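You operate a simulated robot arm through the tools that you are given. There is no shell and no other tool. Be economical: measure what you need, move in short steps, check, and stop when the job is done.

You are at the controls of a simulated two-armed robot. One attempt, no reset.

## Task
Hold the blue-footed follower steady, sand the rust off its ear, then prime that patch.
Fine: put the block and the brush back. Set down upright: round brush. A coat counts when it lies all over at full strength: go over it till it gets no stronger. What is to be rubbed or washed off counts as gone when no trace of it is left.

The check looks at the end state, three seconds after you hand in, the way a careful person would. Anything else that was tipped, shoved, dropped, spilled or broken makes it a failure.

## Robot
Two 7-joint arms with two-finger parallel grippers on one trunk, on a base that drives. Base frame: it is fixed to the floor where the robot stands at the start and does not move with it; the origin is under the middle of the robot, x ahead of it, y to its left, z up; the surface under the hand at the start is at about z = 0.82. Units: m, degrees, N and s.
The left shoulder is at the start at [0.06, 0.143, 0.926], the right one opposite. With the tool pointing down near the work surface each hand reaches from about 0.32 to 0.74 m from the robot's upright axis, wherever it stands, measured 20 degrees to its own side. Places, roughly: primer tin [0.6, -0.5, 0.8]; round brush (4x4x12 cm) [0.6, -0.7, 0.9]. Payload 1.57 kg a hand.
The tool frame of a hand sits at the grasp point between the pads (the TCP): z along the fingers, y along the line on which they close. The tips reach 0.03 m beyond it. Largest opening 0.11 m; finger width 0.024, thickness 0.012; the body of the gripper, 0.048 by 0.112 m, starts 0.078 m behind the TCP.
Orientation is that of the tool frame in the base frame, as [roll, pitch, yaw] about the fixed x, y, z axes, in that order (R = Rz(yaw) Ry(pitch) Rx(roll)). With the fingers straight down and closing along the base's y, the tool's x points along the base's -x, its y along +y and its z along -z.

## Interface
- The arms move only by the tool apply_moves. It takes "left_plan", "right_plan" or both (then of equal length, played together; a hand with none holds still); each is text: rows parted by semicolons, each of 7 numbers parted by spaces: the turn, a rotation vector about the tool's x, y, z in degrees, then the shift along the tool's x, y, z in m, then the closure, from 0 (fully open) to 1 (shut). In form: wx wy wz x y z claw; .... A call has 1 to 20 rows; each row shifts and turns the commanded pose from where the row before left it, along the tool's axes as they then stand. Each row takes 0.2 s and may step no farther than 0.05 m and 8.6 degrees from the row before; otherwise, or with a gripper value out of range, the whole call is refused. A pose out of reach is approached as far as the arm can. The call stops where the force on the tool passes 40 N (or 10 N more than at its start, if that is more) or the arm is blocked; 0.2 s more then pass. Each finger travels about 0.045 m/s and halts on what it meets, pressing with about 24 N; the grip force reading is that of the motor and also rises with nothing between the fingers. The clock runs only during rows and for 0.2 s after the last one: add rows that do not move to give the fingers time. The reply holds the time, the measured pose of the TCP, the force on the tool along the base axes, the opening and the grip force, in the units named above and with some noise, with the torque about the TCP (base axes, N m) and any sound that the robot's microphone picked up, and new pictures: "pictures" is both (left out), scene, wrist or none (wrist: the cameras of the hands that moved).
- Cameras (640 x 400 px; columns grow to the right, rows downward): "scene" is now at [0.0407, -0.0192, 1.5315]; the picture's right is [-0.24, -0.97, -0.00], its down [-0.77, 0.19, -0.60] and it looks along [0.59, -0.15, -0.80] (base axes); focal length 269 px, centre (320, 200). "left" rides on the left gripper at [0.07, -0.016, -0.141] in its tool frame; the picture's right is [0.23, 0.97, 0.00], its down [-0.85, 0.20, -0.48] and it looks along [-0.47, 0.11, 0.88] (tool axes); focal length 222 px, centre (320, 200). "right" rides on the right gripper at [0.07, 0.016, -0.141] in its tool frame; the picture's right is [-0.23, 0.97, 0.00], its down [-0.86, -0.20, -0.48] and it looks along [-0.47, -0.11, 0.88] (tool axes); focal length 222 px, centre (320, 200). There is no depth. A picture from a camera that has moved, and an enlarged one, comes with that camera's place and axes in the base frame and with its lens.
- raise_lower(by): slides the trunk up (or, below 0, down) by that many m; the arms and the scene camera ride with it, the base frame stays. It gives what a move gives, with no picture.
- steer(legs): drives the robot by 1 to 6 legs, each [ahead, left, turn to the left] in m, m and degrees, along the robot's own axes; the way and the turn of a leg run together, so that a leg with both is an arc; at most 1.5 m and 180 degrees a leg. The arms and the cameras ride along, it lands a little off, and it stops where it bumps. It gives what a move gives, and a new picture of the scene camera.
- turn_head(pan, tilt): turns the head with the scene camera to pan (to the left, within 86 degrees either way) and tilt (down, from -29 to 69), counted from straight ahead of the robot. It gives what a move gives, and a new picture of the scene camera.
- zoom(camera, box): a new picture of the part [left, top, right, bottom] of that camera's present view, enlarged. It takes no simulated time.
- sign_off(): hands the job in; it is judged then, once.

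Go step by step. Nothing tells you exact positions but the pictures and the camera data: compare them with the known pose of the tool, close in by small moves and look again before you grip or let go. The budget is 120 turns and 260 pictures, counting those below and the enlarged ones. Unless the task says otherwise, let go and move clear before handing in, and close with one line.

The tools are called after ">>>" as a command line: name --argument value ..., lists and objects as JSON in quotes. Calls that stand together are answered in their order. apply_moves: Moves the arms, as the interface text tells. Its arguments: {"type":"object","properties":{"left_plan":{"type":"string"},"right_plan":{"type":"string"},"pictures":{"type":"string","enum":["both","scene","wrist","none"]}},"required":[]} The other tools are called the same way: raise_lower (by) slides the trunk up or down; steer (legs) drives the base; turn_head (pan, tilt) turns the head that bears the scene camera; zoom (camera, box) takes an enlarged picture of a part of a camera's view; sign_off () hands the job in.

At the start:

```text
time: 0.0
left_ee_pos: [0.4535, -0.0889, 0.9995]
left_tool_rot: [-180.0, 0.0, -180.0]
left_wrist_force: [0.4, -0.3, -0.1]
left_wrist_torque: [0.0, -0.03, -0.01]
left_width: 0.1101
left_grasp_force: 0.0
right_ee_pos: [0.3587, -0.5114, 0.9995]
right_tool_rot: [180.0, 0.0, 180.0]
right_wrist_force: [0.0, -0.3, -0.1]
right_wrist_torque: [-0.02, 0.01, 0.0]
right_width: 0.1099
right_grasp_force: 0.0
trunk travel left (down, up): [-0.525, 0.065]
robot x, y, heading: [-0.0022, 0.0003, 0.2]
head pan, tilt: [-13.9, 52.8]
```

scene: 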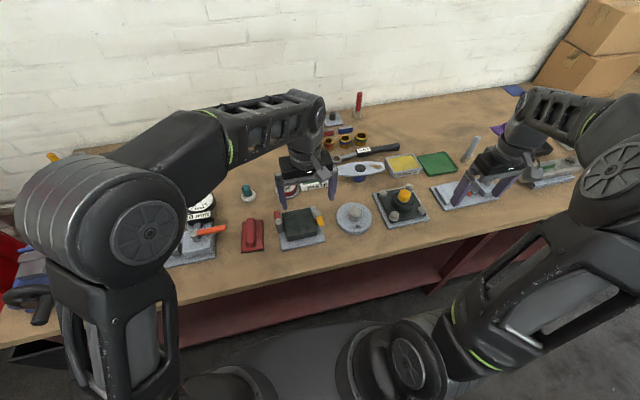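
right: 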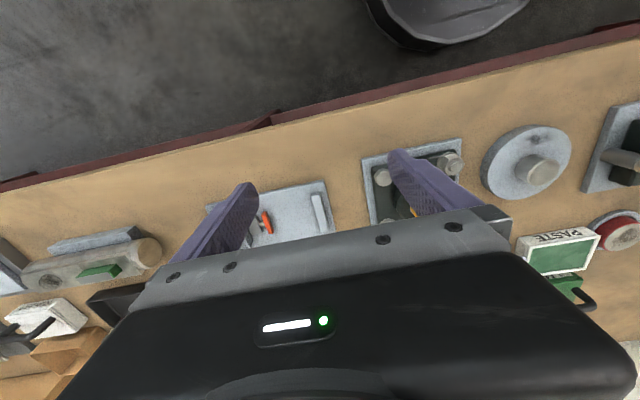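
left: 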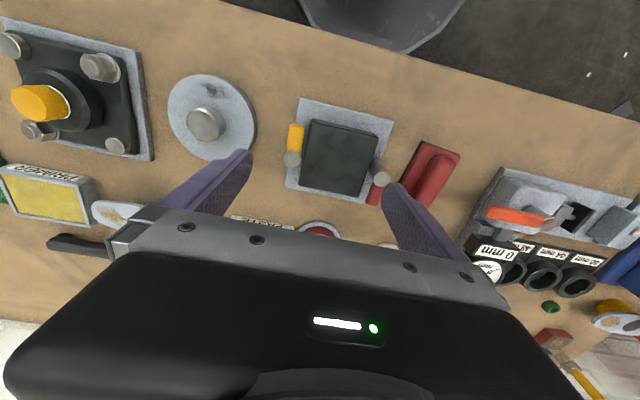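

I see a workbench full of items; I need to find the blue-footed follower, the sanding block, the primer tin and the brush. I'll zoom in first.

>>> zoom --camera "scene" --box '[300, 80, 460, 180]'

>>> zoom --camera "scene" --box '[420, 80, 620, 220]'

>>> zoom --camera "scene" --box '[160, 150, 440, 280]'

```text
4.00 times, centred on (380, 130) of scene
camera zoom: at [0.0407, -0.0192, 1.5315], right [-0.24, -0.97, 0.0], down [-0.77, 0.19, -0.6], along [0.59, -0.15, -0.8], focal length 1077 px, centre (80, 480)
```

zoom: 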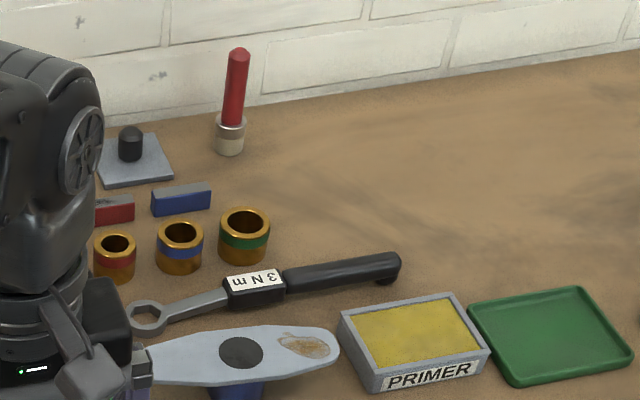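

```text
2.86 times, centred on (520, 150) of scene
camera zoom: at [0.0407, -0.0192, 1.5315], right [-0.24, -0.97, 0.0], down [-0.77, 0.19, -0.6], along [0.59, -0.15, -0.8], focal length 769 px, centre (-251, 343)
```

zoom: 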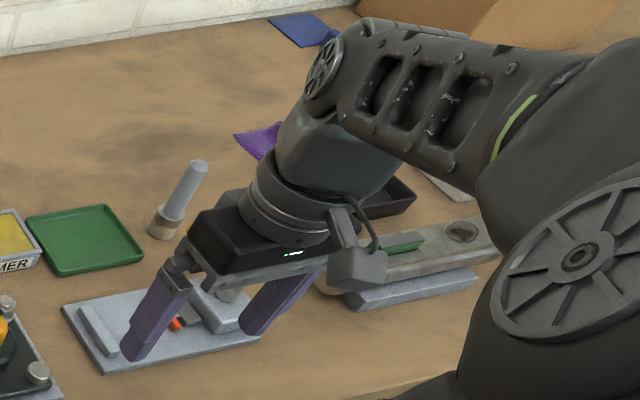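

```text
2.29 times, centred on (300, 215) of scene
camera zoom: at [0.0407, -0.0192, 1.5315], right [-0.24, -0.97, 0.0], down [-0.77, 0.19, -0.6], along [0.59, -0.15, -0.8], focal length 615 px, centre (366, 166)
```

zoom: 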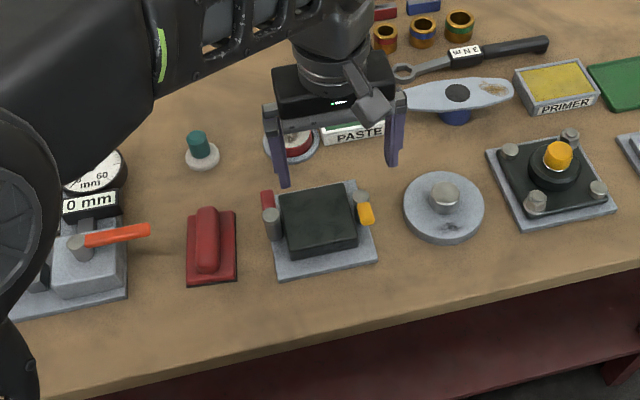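

The follower looks like the light plate with the blue foot and a rust patch, near (0.63, -0.31). I'll look around for the sanding block and other lookalikes.

>>> turn_head --pan 25 --tilt 45

>>> turn_head --pan -45 --tilt 45

>>> zoom --camera "left" --box '[440, 120, 640, 400]'

```text
time: 1.1
left_ee_pos: [0.4519, -0.0883, 0.9992]
left_tool_rot: [-180.0, 0.0, -179.9]
left_wrist_force: [-0.3, 0.1, 0.1]
left_wrist_torque: [-0.03, 0.05, 0.0]
left_width: 0.11
left_grasp_force: 0.1
right_ee_pos: [0.36, -0.5114, 1.0002]
right_tool_rot: [180.0, 0.0, 180.0]
right_wrist_force: [0.7, -2.2, -1.4]
right_wrist_torque: [0.0, -0.01, 0.02]
right_width: 0.1101
right_grasp_force: 0.1
trunk travel left (down, up): [-0.525, 0.065]
robot x, y, heading: [0.0005, -0.0011, 0.1]
head pan, tilt: [25.0, 45.0]
camera scene: at [0.0423, 0.033, 1.5421], right [0.42, -0.91, 0.0], down [-0.64, -0.3, -0.71], along [0.64, 0.3, -0.71], focal length 269 px, centre (320, 200)
```

scene: 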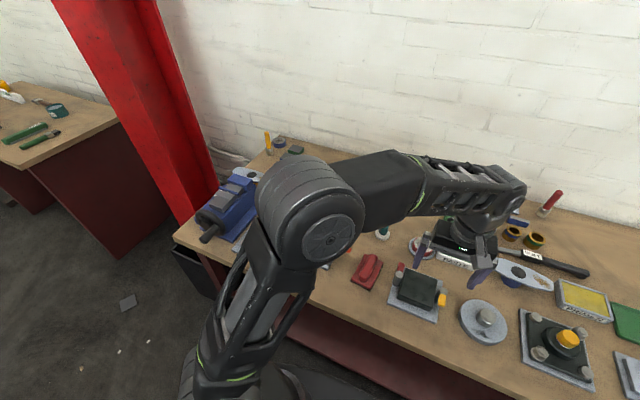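

```text
time: 2.5
left_ee_pos: [0.453, -0.0872, 0.9998]
left_tool_rot: [-180.0, 0.0, -180.0]
left_wrist_force: [-0.6, 0.8, 0.1]
left_wrist_torque: [0.02, 0.03, 0.02]
left_width: 0.1104
left_grasp_force: 0.0
right_ee_pos: [0.3596, -0.512, 0.9999]
right_tool_rot: [-180.0, 0.0, -179.8]
right_wrist_force: [-0.4, -0.4, 0.4]
right_wrist_torque: [0.01, 0.01, 0.02]
right_width: 0.1099
right_grasp_force: 0.0
trunk travel left (down, up): [-0.525, 0.065]
robot x, y, heading: [-0.0015, 0.0003, -0.0]
head pan, tilt: [-45.0, 45.0]
camera scene: at [0.0261, -0.0588, 1.5421], right [-0.71, -0.71, 0.0], down [-0.5, 0.5, -0.71], along [0.5, -0.5, -0.71], focal length 269 px, centre (320, 200)
```

scene: 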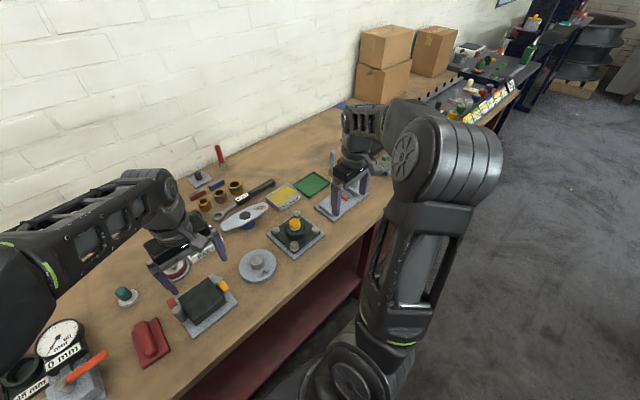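

```text
1.43 times, centred on (540, 260) of left
camera zoom: at [0.3825, -0.1042, 1.1413], right [-0.23, 0.97, 0.0], down [0.85, 0.2, 0.48], along [0.47, 0.11, -0.88], focal length 317 px, centre (6, 114)
```

zoom: 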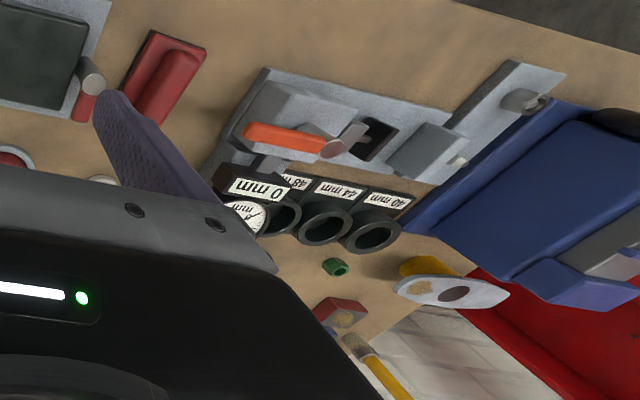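

I note a yellow-footed lookalike at left. I'll look closer at sanding block candidates.

>>> zoom --camera "scene" --box '[100, 270, 260, 370]'

>>> zoom --camera "scene" --box '[180, 130, 400, 270]'

>>> zoom --camera "left" --box '[520, 280, 640, 400]'

>>> zoom --camera "right" --box '[0, 200, 200, 400]'

```text
4.00 times, centred on (180, 320) of scene
camera zoom: at [0.0261, -0.0588, 1.5421], right [-0.71, -0.71, 0.0], down [-0.5, 0.5, -0.71], along [0.5, -0.5, -0.71], focal length 1077 px, centre (880, -280)
```

zoom: 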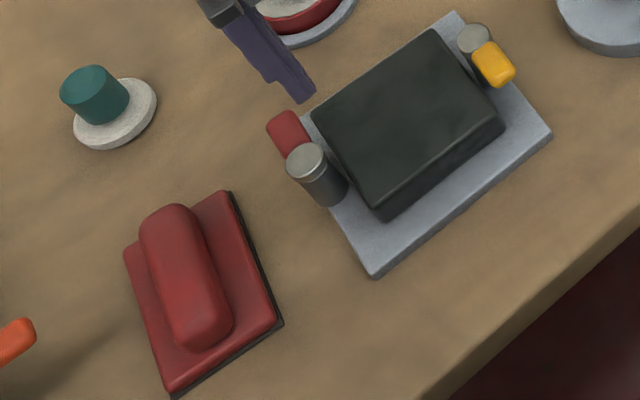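

```text
2.86 times, centred on (290, 200) of scene
camera zoom: at [0.0261, -0.0588, 1.5421], right [-0.71, -0.71, 0.0], down [-0.5, 0.5, -0.71], along [0.5, -0.5, -0.71], focal length 769 px, centre (406, 200)
```

zoom: 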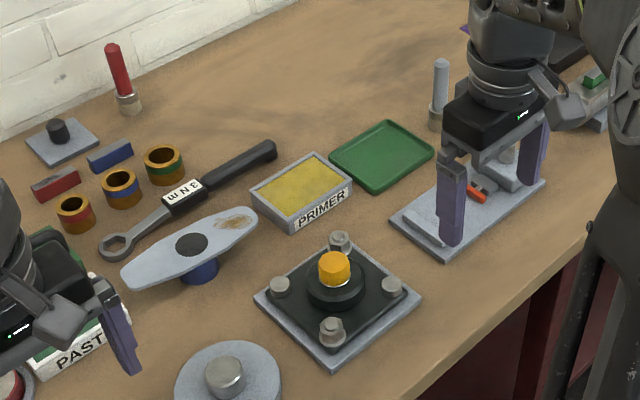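

```text
3.33 times, centred on (580, 340) of left
camera zoom: at [0.3825, -0.1042, 1.1413], right [-0.23, 0.97, 0.0], down [0.85, 0.2, 0.48], along [0.47, 0.11, -0.88], focal length 740 px, centre (-547, -267)
```

zoom: 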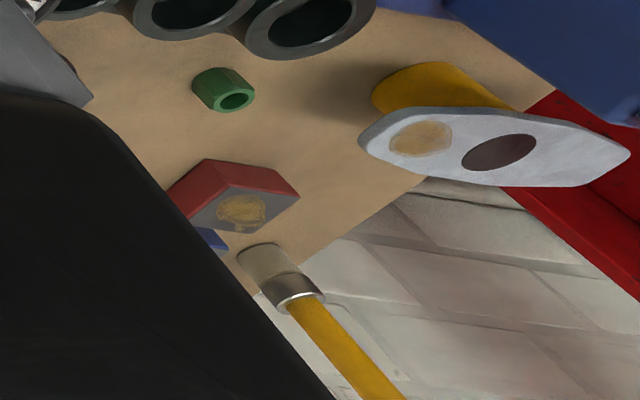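

```text
2.00 times, centred on (100, 300) of right
camera zoom: at [0.2895, -0.4967, 1.1425], right [0.23, 0.97, 0.0], down [0.86, -0.2, 0.48], along [0.47, -0.11, -0.88], focal length 444 px, centre (760, 0)
```

zoom: 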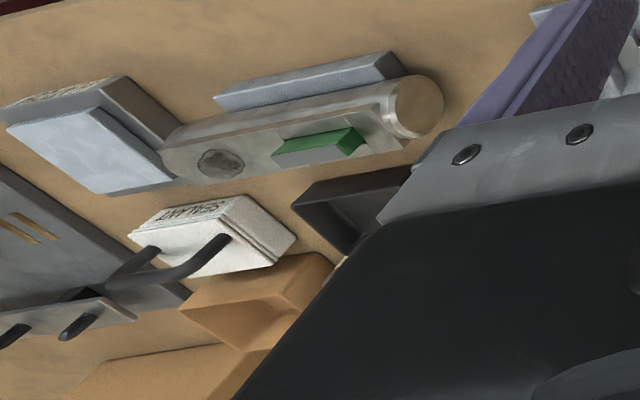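

Sanding block: red one with the ridge at about (0.473, 0.077), ridge roughly along x. The follower is centred near (0.625, -0.305) with its top around z 0.87 and the rust at (0.622, -0.364). I'll move the left hand out to the left and bring the right hand toward the block.

>>> apply_moves --left_plan "0 0 0 0 0.02 -0.04 0; 0 0 0 0 0.03 -0.04 0; 0 0 0 0.01 0.048 0 0; 0 0 0 0.01 0.048 0 0; 0 0 0 0.01 0.048 0 0; 0 0 0 0.01 0.048 0 0; 0 0 0 0.01 0.048 0 0; 0 0 0 0.01 0.048 0 0; 0 0 0 0 0.048 0 0; 0 0 0 0 0.048 0 0; 0 0 0 0 0.03 0 0;0 0 0 0 0 0 0" --right_plan "0 0 0 0 0 -0.04 0; 0 0 0 0 0 -0.04 0; 0 0 0 -0.01 0.048 0 0; 0 0 0 -0.01 0.048 0 0; 0 0 0 -0.01 0.048 0 0; 0 0 0 -0.01 0.048 0 0; 0 0 0 -0.01 0.048 0 0; 0 0 0 -0.01 0.048 0 0; 0 0 0 -0.01 0.048 0 0; 0 0 0 -0.01 0.048 0 0; 0 0 3 -0.01 0.048 0 0; 0 0 4.5 -0.01 0.048 0 0" --pictures "both"

```text
time: 5.1
left_ee_pos: [0.3934, 0.3794, 1.081]
left_tool_rot: [180.0, 0.0, 180.0]
left_wrist_force: [-0.2, -0.1, -0.2]
left_wrist_torque: [-0.02, 0.01, -0.03]
left_width: 0.1101
left_grasp_force: 0.1
right_ee_pos: [0.4621, -0.032, 1.0824]
right_tool_rot: [180.0, 0.0, 172.5]
right_wrist_force: [-0.3, -0.1, 0.1]
right_wrist_torque: [0.03, -0.01, 0.01]
right_width: 0.11
right_grasp_force: 0.0
trunk travel left (down, up): [-0.525, 0.065]
robot x, y, heading: [0.0025, -0.0012, 0.1]
head pan, tilt: [-45.0, 45.0]
camera scene: at [0.0266, -0.0576, 1.5422], right [-0.71, -0.71, 0.0], down [-0.5, 0.5, -0.71], along [0.5, -0.5, -0.71], focal length 269 px, centre (320, 200)
camera right: at [0.3953, -0.0073, 1.2248], right [0.35, 0.94, 0.0], down [0.82, -0.31, 0.48], along [0.45, -0.17, -0.88], focal length 222 px, centre (320, 200)
camera left: at [0.3226, 0.3625, 1.2216], right [-0.23, 0.97, 0.0], down [0.86, 0.2, 0.48], along [0.47, 0.11, -0.88], focal length 222 px, centre (320, 200)
```

scene: 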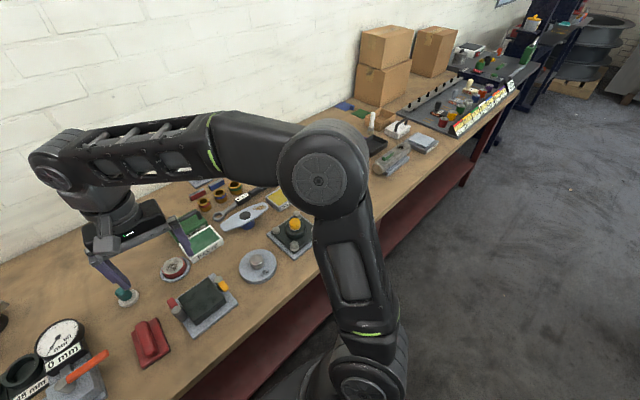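
right: 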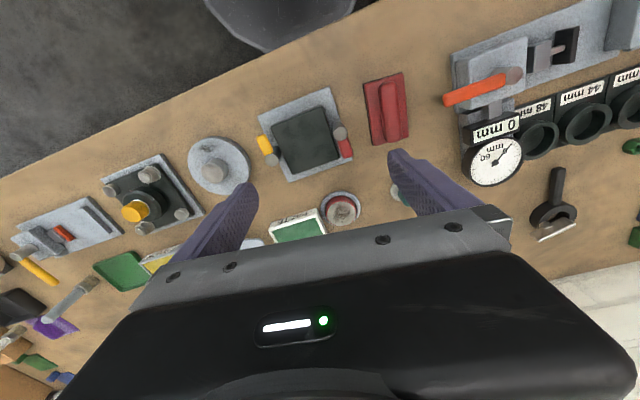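
left: 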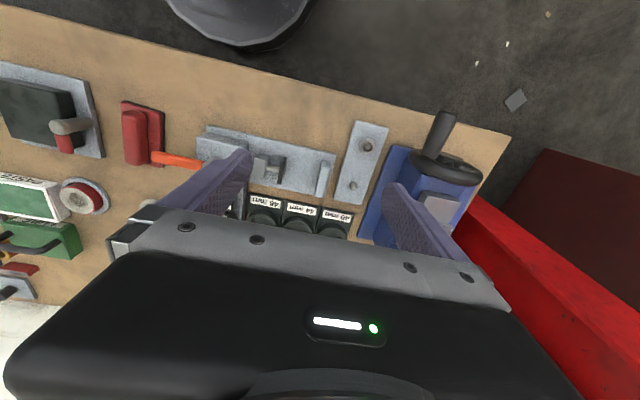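

The block's pose is confirmed at (0.473, 0.078), yaw about -5°. I'm going above it with the opening reduced to clear the orange handle.

>>> apply_moves --right_plan "0 0 -2.5 0 0.04 0 0.35; 0 0 0 0 0.04 0 0.35; 0 0 0 -0.0014 0.0305 0 0.35; 0 0 0 0 0 0.04 0.35; 0 0 0 0 0 0.04 0.35; 0 0 0 0 0 0.04 0.35; 0 0 0 0 0 0.035 0.35; 0 0 0 0 0 0 0.35" --pictures "both"

>>> turn_head --pan 5 --tilt 50

```text
time: 6.9
left_ee_pos: [0.3923, 0.3769, 1.0807]
left_tool_rot: [-179.9, -0.1, 180.0]
left_wrist_force: [-0.1, 0.5, 0.5]
left_wrist_torque: [0.0, -0.01, -0.04]
left_width: 0.11
left_grasp_force: 0.1
right_ee_pos: [0.4757, 0.077, 0.9252]
right_tool_rot: [-180.0, 0.0, 174.9]
right_wrist_force: [-1.7, -0.2, 0.3]
right_wrist_torque: [0.03, 0.01, -0.02]
right_width: 0.0714
right_grasp_force: 0.1
trunk travel left (down, up): [-0.525, 0.065]
robot x, y, heading: [0.0004, -0.0018, -0.0]
head pan, tilt: [-45.0, 45.0]
camera scene: at [0.0259, -0.0588, 1.5422], right [-0.71, -0.71, 0.0], down [-0.5, 0.5, -0.71], along [0.5, -0.5, -0.71], focal length 269 px, centre (320, 200)
camera right: at [0.4062, 0.098, 1.0676], right [0.31, 0.95, 0.0], down [0.83, -0.27, 0.48], along [0.46, -0.15, -0.88], focal length 222 px, centre (320, 200)
```

scene: 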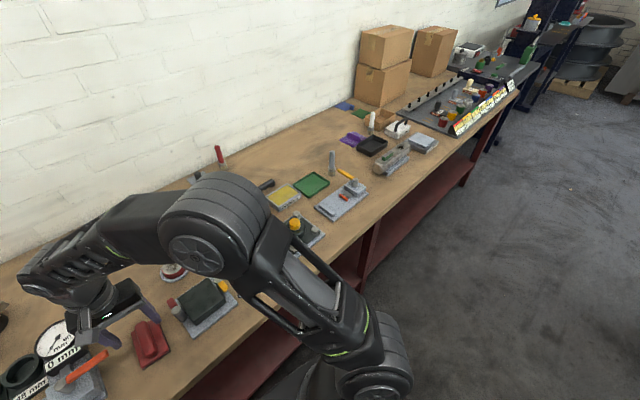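
right: 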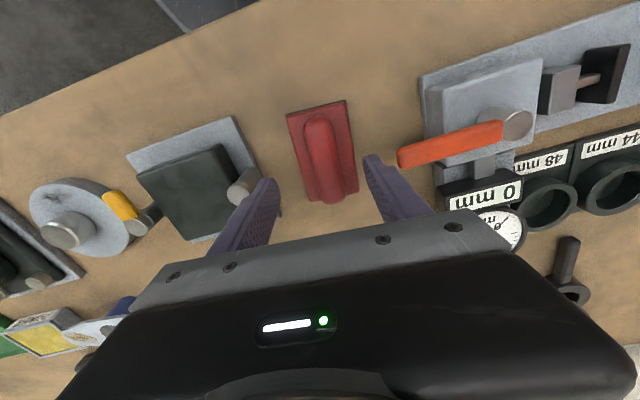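

```text
time: 8.0
left_ee_pos: [0.3924, 0.3779, 1.0804]
left_tool_rot: [179.9, 0.0, 180.0]
left_wrist_force: [0.2, 0.5, 1.2]
left_wrist_torque: [-0.03, 0.0, 0.04]
left_width: 0.1097
left_grasp_force: 0.1
right_ee_pos: [0.4748, 0.0767, 0.9249]
right_tool_rot: [179.9, 0.1, 175.0]
right_wrist_force: [0.6, -0.5, -0.4]
right_wrist_torque: [0.01, 0.01, -0.02]
right_width: 0.0715
right_grasp_force: 0.0
trunk travel left (down, up): [-0.525, 0.065]
robot x, y, heading: [0.0025, -0.0013, 0.4]
head pan, tilt: [5.0, 50.0]
camera scene: at [0.0452, 0.0055, 1.5352], right [0.09, -1.0, 0.0], down [-0.76, -0.07, -0.64], along [0.64, 0.06, -0.77], focal length 269 px, centre (320, 200)
```

scene: 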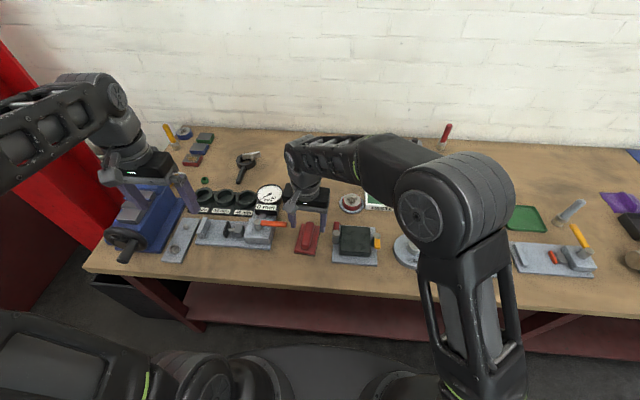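

Aligned with the block; turn 2.5° more and descend.

>>> apply_moves --right_plan "0 0 2.5 0 0.001 0.025 0.35; 0 0 0 0 0 0.025 0.35; 0 0 0 0 0 0 0.35" --pictures "both"

>>> zoom --camera "scene" --box '[250, 180, 370, 270]'

>>> zoom --camera "left" --box '[60, 60, 260, 220]'

```text
time: 8.8
left_ee_pos: [0.3923, 0.3776, 1.0806]
left_tool_rot: [-180.0, 0.0, 180.0]
left_wrist_force: [-1.0, 0.6, -0.7]
left_wrist_torque: [0.02, -0.01, -0.01]
left_width: 0.11
left_grasp_force: 0.1
right_ee_pos: [0.4749, 0.0787, 0.8752]
right_tool_rot: [-180.0, 0.0, 172.4]
right_wrist_force: [-0.1, 0.4, -0.2]
right_wrist_torque: [-0.02, 0.01, -0.02]
right_width: 0.0714
right_grasp_force: 0.2
trunk travel left (down, up): [-0.525, 0.065]
robot x, y, heading: [0.0031, 0.0029, -0.1]
head pan, tilt: [5.0, 50.0]
camera scene: at [0.0451, 0.0056, 1.5352], right [0.09, -1.0, 0.0], down [-0.76, -0.07, -0.64], along [0.64, 0.06, -0.77], focal length 269 px, centre (320, 200)
camera right: at [0.4074, 0.1023, 1.0183], right [0.35, 0.94, 0.0], down [0.82, -0.31, 0.48], along [0.45, -0.17, -0.88], focal length 222 px, centre (320, 200)
```

scene: 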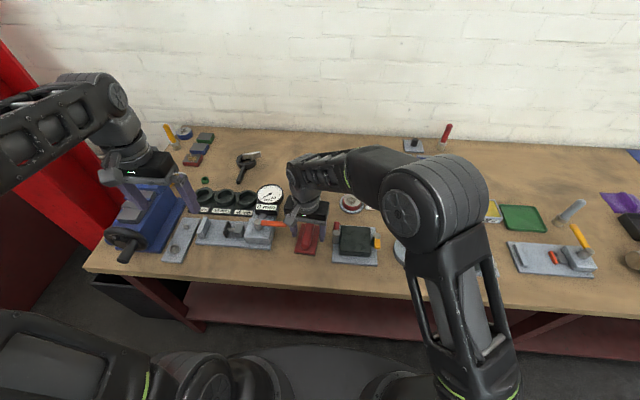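
right: 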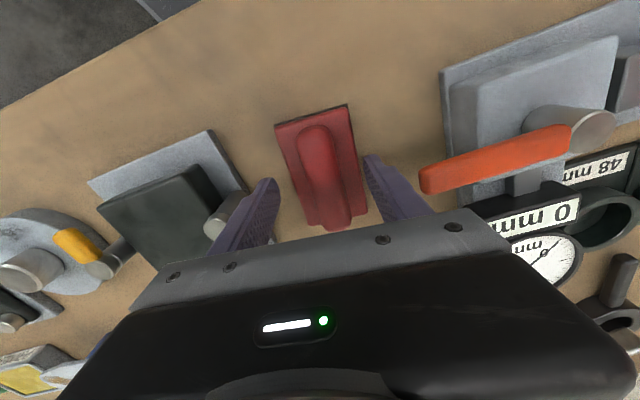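

```text
4.44 times, centred on (310, 225) of scene
camera zoom: at [0.0451, 0.0056, 1.5352], right [0.09, -1.0, 0.0], down [-0.76, -0.07, -0.64], along [0.64, 0.06, -0.77], focal length 1197 px, centre (364, 89)
```

zoom: 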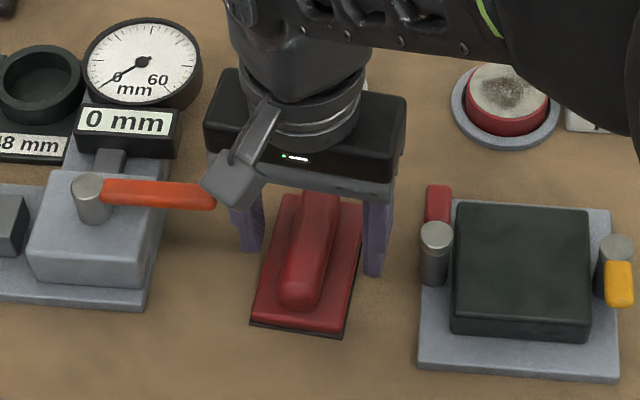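

```text
2.50 times, centred on (160, 140) of left
camera zoom: at [0.3221, 0.3613, 1.222], right [-0.23, 0.97, 0.0], down [0.85, 0.2, 0.48], along [0.47, 0.11, -0.88], focal length 555 px, centre (720, 350)
```

zoom: 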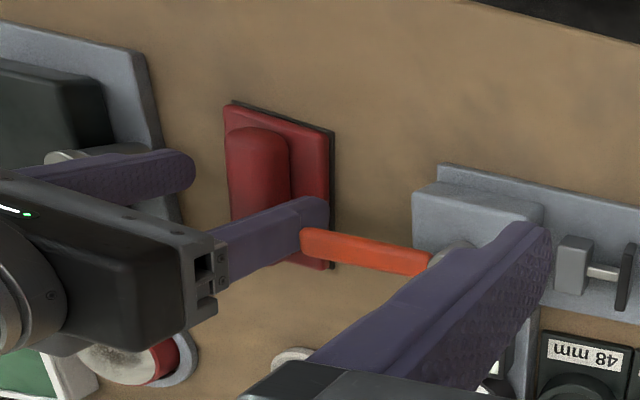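

Tips straddle the ridge; descend 5 mm and close.

>>> apply_moves --right_plan "0 0 0 0 0 0.006 0.35; 0 0 0 0 0 0 0.6; 0 0 0 0 0 0 0.8; 0 0 0 0 0 0 0.9; 0 0 0 0 0 0 0.9; 0 0 0 0 0 0 0.9" --pictures "wrist"

```text
time: 10.2
left_ee_pos: [0.3928, 0.3779, 1.0809]
left_tool_rot: [-180.0, 0.0, -179.9]
left_wrist_force: [0.3, 0.1, 0.0]
left_wrist_torque: [-0.01, 0.05, 0.03]
left_width: 0.1101
left_grasp_force: 0.1
right_ee_pos: [0.4742, 0.0789, 0.8694]
right_tool_rot: [-180.0, 0.0, 172.5]
right_wrist_force: [-0.1, -0.2, -0.1]
right_wrist_torque: [0.02, -0.01, 0.03]
right_width: 0.0271
right_grasp_force: 24.3
trunk travel left (down, up): [-0.525, 0.065]
robot x, y, heading: [-0.0017, -0.0001, 0.3]
head pan, tilt: [5.0, 50.0]
camera right: at [0.4075, 0.1029, 1.0124], right [0.35, 0.94, 0.0], down [0.82, -0.31, 0.48], along [0.45, -0.17, -0.88], focal length 222 px, centre (320, 200)
```

right: 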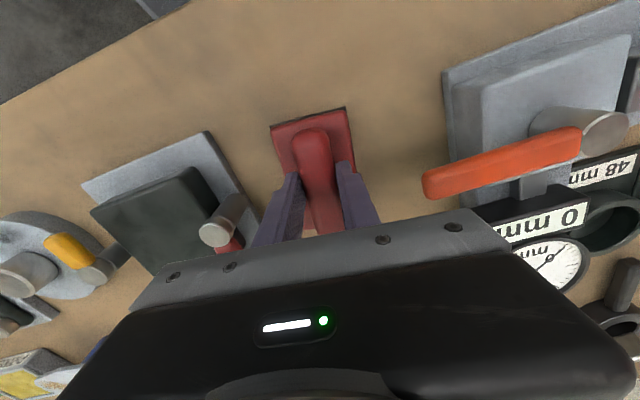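

Block is gripped (pickup at z 0.869). Lift and carry it to the right side.

>>> apply_moves --right_plan "0 0 0 0 0 -0.03 0.9; 0 0 0 0 0 -0.045 0.9; 0 0 0 0 0 -0.045 0.9; 0 0 0 0 0 -0.045 0.9; 0 0 0 0 0 -0.045 0.9; 0 0 0 -0.0018 -0.048 0 0.9; 0 0 0 -0.0018 -0.048 0 0.9; 0 0 0 -0.0018 -0.048 0 0.9; 0 0 0 -0.0018 -0.048 0 0.9; 0 0 0 -0.0018 -0.048 0 0.9; 0 0 0 -0.0018 -0.048 0 0.9; 0 0 0 -0.0018 -0.048 0 0.9; 0 0 0 -0.0018 -0.048 0 0.9; 0 0 0 -0.0018 -0.048 0 0.9; 0 0 0 -0.0018 -0.048 0 0.9; 0 0 0 -0.0018 -0.048 0 0.9; 0 0 0 -0.0018 -0.048 0 0.9" --pictures "wrist"

>>> turn_head --pan -20 --tilt 48

```text
time: 13.8
left_ee_pos: [0.3926, 0.3763, 1.0808]
left_tool_rot: [-180.0, -0.1, -180.0]
left_wrist_force: [0.4, -0.7, 0.0]
left_wrist_torque: [0.01, 0.0, 0.03]
left_width: 0.1102
left_grasp_force: 0.1
right_ee_pos: [0.4207, -0.498, 1.078]
right_tool_rot: [180.0, 0.1, 172.6]
right_wrist_force: [-0.3, 0.2, 0.2]
right_wrist_torque: [0.0, 0.01, 0.03]
right_width: 0.0271
right_grasp_force: 23.6
trunk travel left (down, up): [-0.525, 0.065]
robot x, y, heading: [0.0003, 0.0023, 0.3]
head pan, tilt: [5.0, 50.0]
camera right: at [0.3541, -0.4745, 1.2214], right [0.35, 0.94, 0.0], down [0.82, -0.31, 0.48], along [0.45, -0.17, -0.88], focal length 222 px, centre (320, 200)
```

right: 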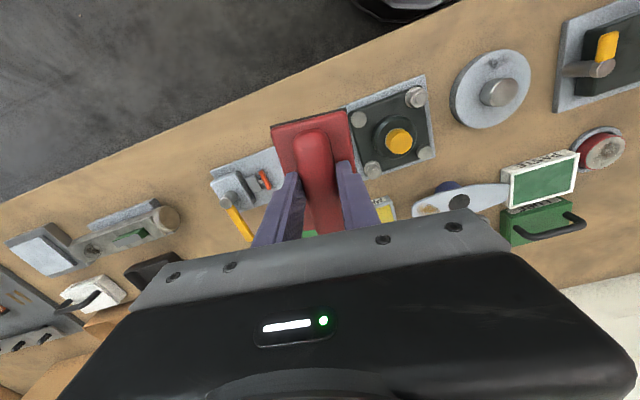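

```text
time: 14.7
left_ee_pos: [0.3921, 0.3776, 1.0803]
left_tool_rot: [-180.0, -0.1, 180.0]
left_wrist_force: [-0.4, 0.2, -1.0]
left_wrist_torque: [-0.01, -0.01, 0.01]
left_width: 0.1103
left_grasp_force: 0.1
right_ee_pos: [0.4201, -0.4964, 1.0791]
right_tool_rot: [-180.0, -0.1, 172.5]
right_wrist_force: [0.1, 0.3, -1.4]
right_wrist_torque: [0.03, 0.0, -0.01]
right_width: 0.0276
right_grasp_force: 24.0
trunk travel left (down, up): [-0.525, 0.065]
robot x, y, heading: [-0.0011, 0.0022, 0.0]
head pan, tilt: [-20.0, 48.0]
camera scene: at [0.0426, -0.0282, 1.5379], right [-0.34, -0.94, 0.0], down [-0.7, 0.25, -0.67], along [0.63, -0.23, -0.74], focal length 269 px, centre (320, 200)
```

scene: 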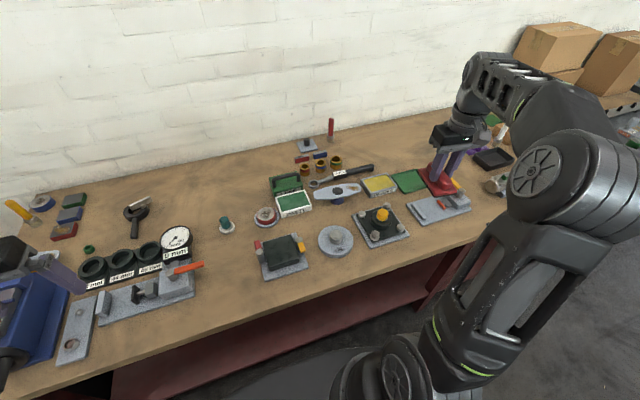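

>>> zoom --camera "scene" --box '[250, 140, 450, 260]'

>>> zoom --camera "right" --box '[360, 120, 620, 270]'

```text
3.20 times, centred on (350, 200) of scene
camera zoom: at [0.0426, -0.0282, 1.5379], right [-0.34, -0.94, 0.0], down [-0.7, 0.25, -0.67], along [0.63, -0.23, -0.74], focal length 862 px, centre (224, 200)
```

zoom: 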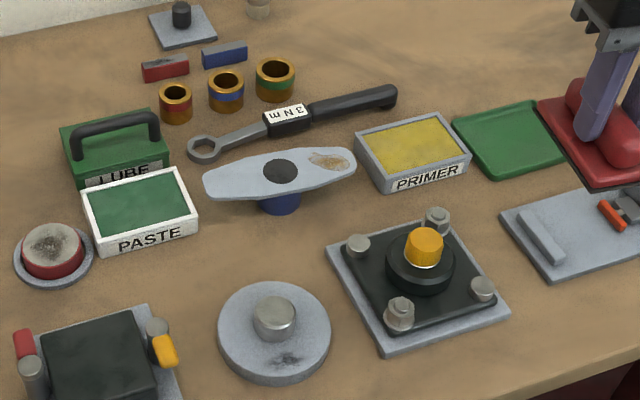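

```text
2.46 times, centred on (490, 195) of right
camera zoom: at [0.354, -0.4727, 1.2217], right [0.35, 0.94, 0.0], down [0.82, -0.31, 0.48], along [0.45, -0.17, -0.88], focal length 547 px, centre (-98, 212)
```

zoom: 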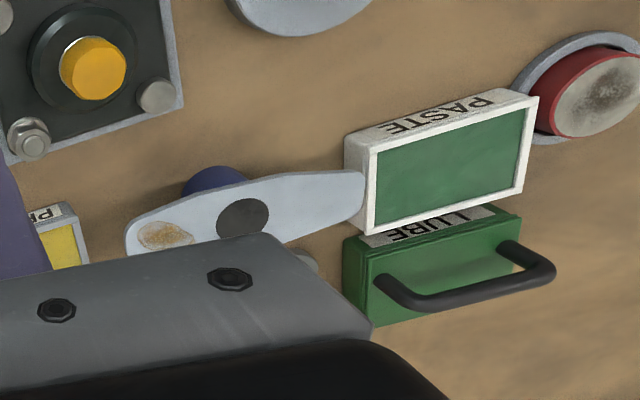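

Follower pose is confirmed by two views: centre (0.627, -0.307), plate axis about 11° off y. I'll drive 0.25 m to the right so both hands reach comfortably, then rotate the left hand.

>>> steer --legs '[[0, -0.25, 0]]'

>>> apply_moves --left_plan "0 0 8.4 0 0 0 0; 0 0 8.4 0 0 0 0; 0 0 8.4 0 0 0 0; 0 0 8.4 0 0 0 0; 0 0 8.4 0 0 0 0; 0 0 8.4 0 0 0 0; 0 0 8.4 0 0 0 0; 0 0 8.4 0 0 0 0; 0 0 8.4 0 0 0 0; 0 0 8.4 0 0 0 0; 0 0 8.4 0 0 0 0; 0 0 8.4 0 0 0 0" --pictures "scene"

```text
time: 16.5
left_ee_pos: [0.3935, 0.1288, 1.0809]
left_tool_rot: [180.0, 0.0, -180.0]
left_wrist_force: [0.0, -0.3, -0.2]
left_wrist_torque: [0.07, -0.03, -0.01]
left_width: 0.1099
left_grasp_force: 0.1
right_ee_pos: [0.4202, -0.7455, 1.078]
right_tool_rot: [179.9, 0.0, 172.6]
right_wrist_force: [-0.2, -0.9, -1.6]
right_wrist_torque: [0.05, -0.02, 0.01]
right_width: 0.0272
right_grasp_force: 24.1
trunk travel left (down, up): [-0.525, 0.065]
robot x, y, heading: [-0.003, -0.2498, -0.1]
head pan, tilt: [-20.0, 48.0]
camera scene: at [0.0426, -0.2779, 1.5379], right [-0.34, -0.94, 0.0], down [-0.7, 0.26, -0.67], along [0.63, -0.23, -0.74], focal length 269 px, centre (320, 200)
```

scene: 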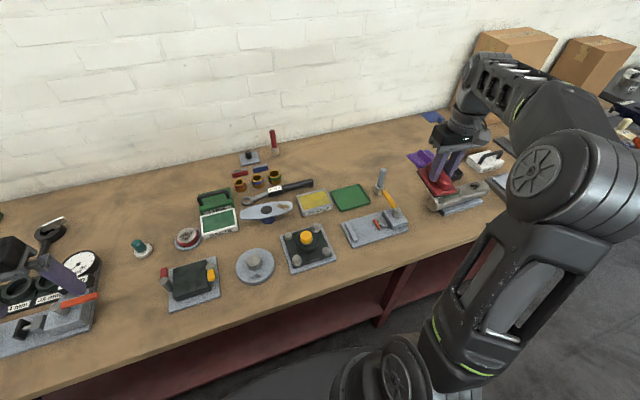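

```text
time: 19.1
left_ee_pos: [0.392, 0.1292, 1.0813]
left_tool_rot: [180.0, 0.0, 79.0]
left_wrist_force: [-0.1, 0.9, 0.3]
left_wrist_torque: [0.01, 0.01, -0.02]
left_width: 0.11
left_grasp_force: 0.1
right_ee_pos: [0.4216, -0.7454, 1.0795]
right_tool_rot: [-179.9, 0.1, 172.5]
right_wrist_force: [-0.3, -0.6, -1.4]
right_wrist_torque: [0.01, 0.0, -0.03]
right_width: 0.0274
right_grasp_force: 24.0
trunk travel left (down, up): [-0.525, 0.065]
robot x, y, heading: [-0.0008, -0.2465, -0.1]
head pan, tilt: [-20.0, 48.0]
camera scene: at [0.0426, -0.2766, 1.5379], right [-0.34, -0.94, 0.0], down [-0.7, 0.25, -0.67], along [0.63, -0.23, -0.74], focal length 269 px, centre (320, 200)
```

scene: 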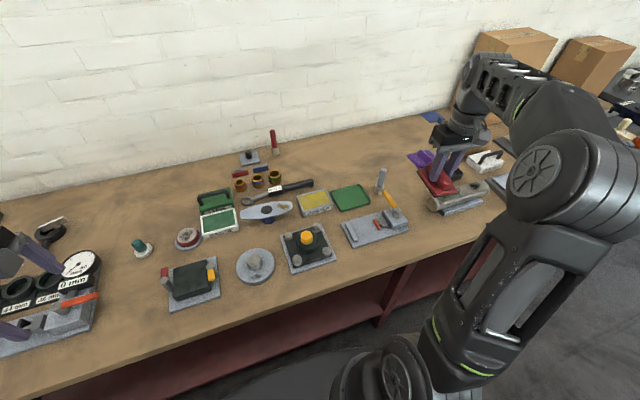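

Now translate the left hand above the follower's left ear.

>>> apply_moves --left_plan "0 0 0 -0.0333 0.031 0 0.35; 0 0 0 -0.0333 0.031 0 0.35; 0 0 0 -0.0333 0.031 0 0.35; 0 0 0 -0.0333 0.031 0 0.35; 0 0 0 -0.0333 0.031 0 0.35; 0 0 0 -0.0333 0.031 0 0.35; 0 0 0 -0.0333 0.031 0 0.35; 0 0 0 -0.0333 0.031 0 0.35; 0 0 0 -0.0333 0.031 0 0.35; 0 0 0 -0.0333 0.031 0 0.35; 0 0 0 0 0 0.04 0.35; 0 0 0 0 0 0.04 0.35; 0 0 0 0 0 0 0.35" --pictures "both"

>>> zoom --camera "scene" --box '[180, 140, 360, 260]'

```text
time: 21.9
left_ee_pos: [0.5489, -0.1224, 1.0001]
left_tool_rot: [-180.0, 0.0, 79.2]
left_wrist_force: [-0.5, 0.3, 0.1]
left_wrist_torque: [0.04, 0.02, 0.02]
left_width: 0.0714
left_grasp_force: 0.0
left hand out of reach, approached as far as the arm can: row 7, 8, 9, 10
right_ee_pos: [0.4201, -0.7452, 1.0797]
right_tool_rot: [-180.0, -0.1, 172.4]
right_wrist_force: [0.2, 0.5, -1.5]
right_wrist_torque: [-0.01, 0.02, 0.04]
right_width: 0.0276
right_grasp_force: 24.1
trunk travel left (down, up): [-0.525, 0.065]
robot x, y, heading: [0.0001, -0.2528, -0.3]
head pan, tilt: [-20.0, 48.0]
camera scene: at [0.0424, -0.2766, 1.538], right [-0.34, -0.94, 0.0], down [-0.7, 0.25, -0.67], along [0.63, -0.23, -0.74], focal length 269 px, centre (320, 200)
camera left: at [0.5453, -0.0495, 1.1408], right [1.0, 0.04, 0.0], down [0.03, -0.88, 0.48], along [0.02, -0.48, -0.88], focal length 222 px, centre (320, 200)
```

scene: 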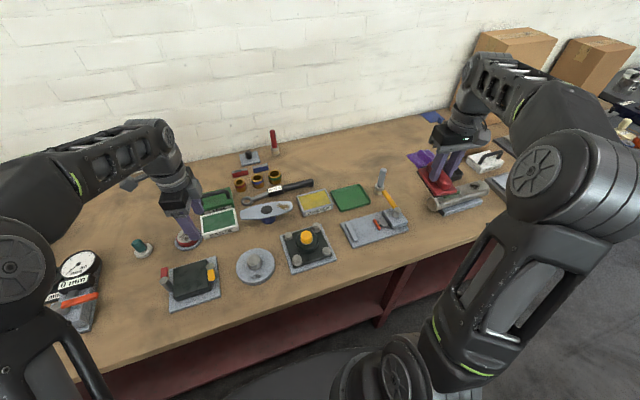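
left: 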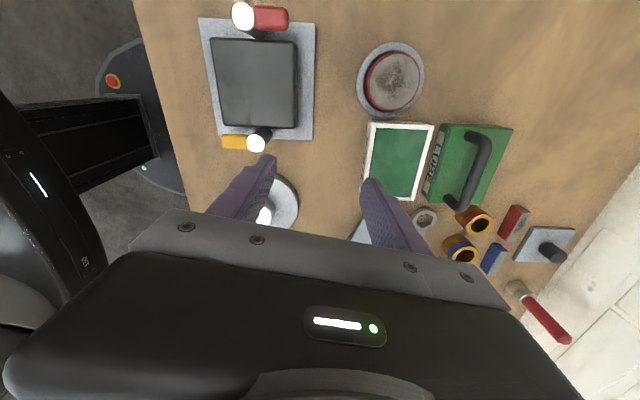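

```text
3.33 times, centred on (270, 200) of scene
camera zoom: at [0.0424, -0.2766, 1.538], right [-0.34, -0.94, 0.0], down [-0.7, 0.25, -0.67], along [0.63, -0.23, -0.74], focal length 897 px, centre (487, 200)
```

zoom: 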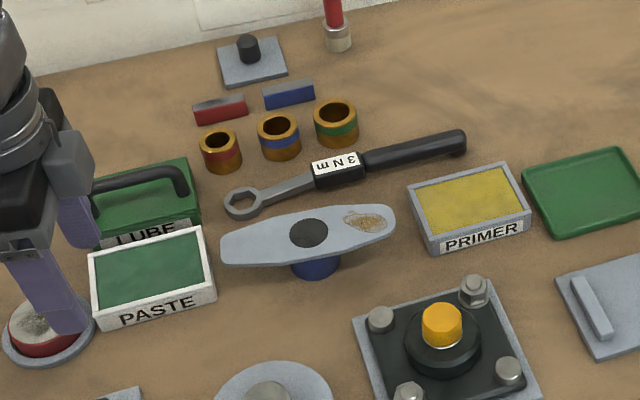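

The left hand hit its reach limit with this wrist yaw. I'll try reaching the spot with less yaw first, then turn there.

>>> apply_moves --left_plan "0 0 -8.4 0 0 -0.02 0.35; 0 0 -8.4 0 0 -0.02 0.35; 0 0 -8.4 0 0 0 0.35; 0 0 -8.4 0 0 0 0.35; 0 0 -8.4 0 0 0 0.35; 0 0 -8.4 0 0 0 0.35; 0 0 -8.4 0 0 0 0.35; 0 0 -8.4 0 0 0 0.35; 0 0 -8.4 0 0 0 0.35; 0 0 -8.4 0 0 0 0.35; 0 0 -8.4 0 0 0 0.35; 0 0 -8.4 0 0 0 0.35; 0 0 0 0 0 0 0.35" --pictures "none"

```text
time: 24.7
left_ee_pos: [0.5481, -0.1222, 1.0401]
left_tool_rot: [-180.0, 0.0, -180.0]
left_wrist_force: [0.0, 0.1, -0.4]
left_wrist_torque: [-0.01, -0.01, 0.03]
left_width: 0.0714
left_grasp_force: 0.1
right_ee_pos: [0.4209, -0.746, 1.0783]
right_tool_rot: [180.0, -0.1, 172.6]
right_wrist_force: [0.0, 0.0, -1.2]
right_wrist_torque: [0.0, 0.04, -0.01]
right_width: 0.0273
right_grasp_force: 23.6
trunk travel left (down, up): [-0.525, 0.065]
robot x, y, heading: [-0.0002, -0.2485, 0.1]
head pan, tilt: [-20.0, 48.0]
```

>>> apply_moves --left_plan "0 0 0 -0.022 -0.0335 0 0.35; 0 0 0 -0.022 -0.0335 0 0.35; 0 0 0 -0.022 -0.0335 0 0.35; 0 0 0 -0.022 -0.0335 0 0.35; 0 0 0 0 0 0.02 0.35; 0 0 0 0 0 0.02 0.35;0 0 0 0 0 0 0.35" --pictures "none"

```text
time: 26.3
left_ee_pos: [0.5932, -0.1902, 1.0]
left_tool_rot: [180.0, 0.0, -180.0]
left_wrist_force: [0.0, 0.3, -0.5]
left_wrist_torque: [0.04, -0.03, -0.02]
left_width: 0.0715
left_grasp_force: 0.2
left hand out of reach, approached as far as the arm can: row 3, 4
right_ee_pos: [0.4205, -0.7441, 1.0774]
right_tool_rot: [179.9, 0.1, 172.5]
right_wrist_force: [-0.3, 0.8, -0.7]
right_wrist_torque: [-0.03, 0.02, 0.0]
right_width: 0.0273
right_grasp_force: 24.4
trunk travel left (down, up): [-0.525, 0.065]
robot x, y, heading: [0.0012, -0.2506, 0.2]
head pan, tilt: [-20.0, 48.0]
```

It's a pure reach limit, which a lower hand and a higher trunk relax. I'll drive 0.12 m further right and raise the trunk 0.06.

>>> steer --legs '[[0, -0.12, 0]]'

>>> raise_lower --by 0.06

```text
time: 27.6
left_ee_pos: [0.5933, -0.3111, 1.0005]
left_tool_rot: [180.0, 0.0, 179.9]
left_wrist_force: [0.1, 0.5, -0.5]
left_wrist_torque: [0.05, -0.01, -0.01]
left_width: 0.0715
left_grasp_force: 0.1
right_ee_pos: [0.421, -0.8659, 1.0781]
right_tool_rot: [179.9, -0.1, 172.4]
right_wrist_force: [-0.6, 0.8, -1.4]
right_wrist_torque: [0.01, 0.02, -0.04]
right_width: 0.0274
right_grasp_force: 24.1
trunk travel left (down, up): [-0.525, 0.065]
robot x, y, heading: [0.0034, -0.3687, 0.3]
head pan, tilt: [-20.0, 48.0]
camera scene: at [0.0426, -0.3981, 1.5379], right [-0.34, -0.94, 0.0], down [-0.7, 0.26, -0.67], along [0.63, -0.23, -0.74], focal length 269 px, centre (320, 200)
```

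scene: 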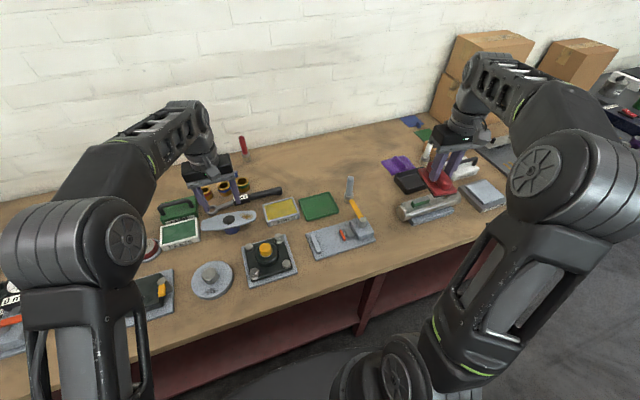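

```text
time: 28.6
left_ee_pos: [0.5938, -0.3106, 1.0599]
left_tool_rot: [-180.0, 0.0, 179.9]
left_wrist_force: [0.3, 0.3, -0.7]
left_wrist_torque: [0.0, 0.0, 0.02]
left_width: 0.0712
left_grasp_force: 0.1
right_ee_pos: [0.4213, -0.865, 1.138]
right_tool_rot: [180.0, 0.1, 172.4]
right_wrist_force: [0.7, 0.9, -1.2]
right_wrist_torque: [-0.02, 0.02, 0.0]
right_width: 0.0274
right_grasp_force: 23.7
trunk travel left (down, up): [-0.585, 0.005]
robot x, y, heading: [-0.0014, -0.3668, 0.1]
head pan, tilt: [-20.0, 48.0]
```

>>> apply_moves --left_plan "0 0 0 0 0.03 0.035 0.35; 0 0 0 0 0.0246 0.035 0.35; 0 0 8.4 0 0 0 0.35; 0 0 8.4 0 0 0 0.35; 0 0 8.4 0 0 0 0.35; 0 0 8.4 0 0 0 0.35; 0 0 8.4 0 0 0 0.35; 0 0 8.4 0 0 0 0.35; 0 0 8.4 0 0 0 0.35; 0 0 8.4 0 0 0 0.35; 0 0 8.4 0 0 0 0.35; 0 0 8.4 0 0 0 0.35; 0 0 8.4 0 0 0 0.35; 0 0 8.4 0 0 0 0.35; 0 0 0 0.0038 0.02 0.03 0.35; 0 0 0 0.0039 0.0203 0.02 0.35; 0 0 0 0 0 0 0.35" --pictures "both"

>>> zoom --camera "left" --box '[220, 100, 460, 280]'

```text
time: 32.2
left_ee_pos: [0.6367, -0.2543, 0.9396]
left_tool_rot: [-180.0, 0.0, 79.2]
left_wrist_force: [-0.2, 0.6, -0.1]
left_wrist_torque: [-0.01, -0.01, 0.0]
left_width: 0.0715
left_grasp_force: 0.1
right_ee_pos: [0.4212, -0.8646, 1.1391]
right_tool_rot: [180.0, 0.0, 172.4]
right_wrist_force: [0.3, 0.3, -1.1]
right_wrist_torque: [-0.02, -0.01, 0.0]
right_width: 0.0273
right_grasp_force: 24.2
trunk travel left (down, up): [-0.585, 0.005]
robot x, y, heading: [0.0034, -0.3679, -0.2]
head pan, tilt: [-20.0, 48.0]
camera scene: at [0.0423, -0.3962, 1.598], right [-0.34, -0.94, 0.0], down [-0.7, 0.25, -0.67], along [0.63, -0.23, -0.74], focal length 269 px, centre (320, 200)
camera left: at [0.6331, -0.1825, 1.081], right [1.0, 0.04, 0.0], down [0.03, -0.88, 0.48], along [0.02, -0.48, -0.88], focal length 222 px, centre (320, 200)
```

scene: 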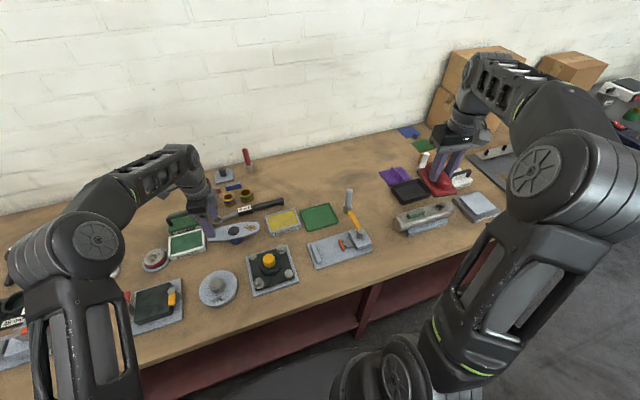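
left: 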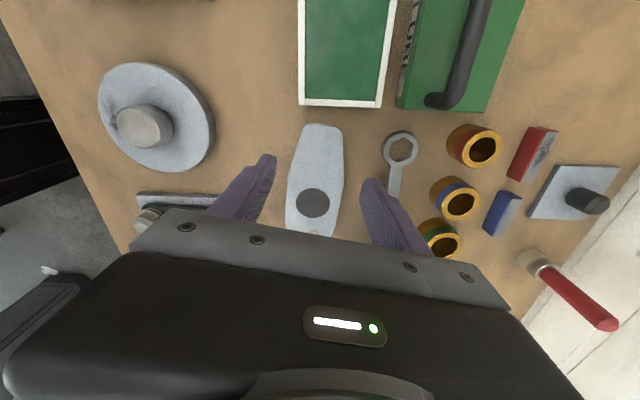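

```text
2.22 times, centred on (340, 190) of left
camera zoom: at [0.6331, -0.1825, 1.081], right [1.0, 0.04, 0.0], down [0.03, -0.88, 0.48], along [0.02, -0.48, -0.88], focal length 494 px, centre (276, 222)
```

zoom: 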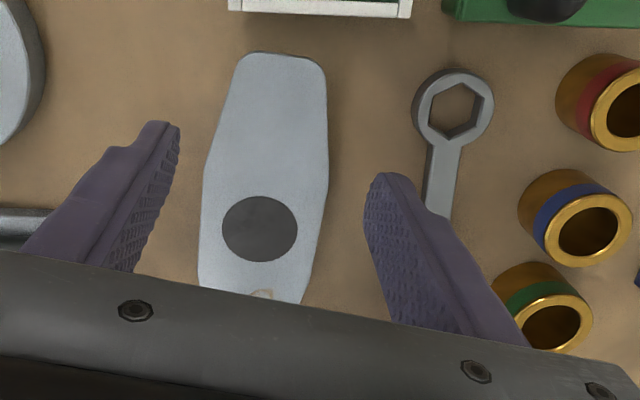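

The fingers straddle the left ear well (ear centre x ≈ 0.634). Descend and grip it.

>>> apply_moves --left_plan "0 0 -1.3 0 -0.002 0.03 0.35; 0 0 0 0 0 0.03 0.35; 0 0 0 0 0 0.017 0.35; 0 0 0 0 0 0 0.35" --pictures "wrist"

>>> zoom --camera "scene" --box '[150, 170, 310, 270]'

```text
time: 33.2
left_ee_pos: [0.6327, -0.255, 0.8628]
left_tool_rot: [180.0, 0.0, 80.4]
left_wrist_force: [0.6, -0.7, 0.7]
left_wrist_torque: [-0.01, -0.02, 0.01]
left_width: 0.0717
left_grasp_force: 0.1
right_ee_pos: [0.4203, -0.8666, 1.1388]
right_tool_rot: [180.0, 0.0, 172.4]
right_wrist_force: [0.1, 0.3, -1.0]
right_wrist_torque: [-0.02, -0.01, 0.01]
right_width: 0.0272
right_grasp_force: 24.1
trunk travel left (down, up): [-0.585, 0.005]
robot x, y, heading: [-0.0026, -0.3687, -0.1]
head pan, tilt: [-20.0, 48.0]
camera left: at [0.6278, -0.1832, 1.0042], right [1.0, 0.06, 0.0], down [0.05, -0.88, 0.48], along [0.03, -0.48, -0.88], focal length 222 px, centre (320, 200)
```

left: 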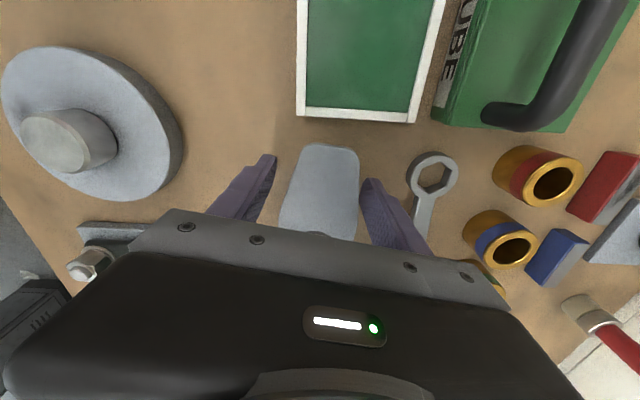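

```text
4.00 times, centred on (230, 220) of scene
camera zoom: at [0.0425, -0.3963, 1.5979], right [-0.34, -0.94, 0.0], down [-0.7, 0.25, -0.67], along [0.63, -0.23, -0.74], focal length 1077 px, centre (680, 120)
```

zoom: 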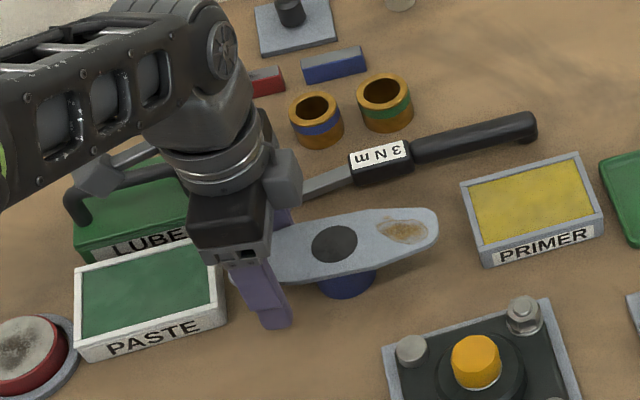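

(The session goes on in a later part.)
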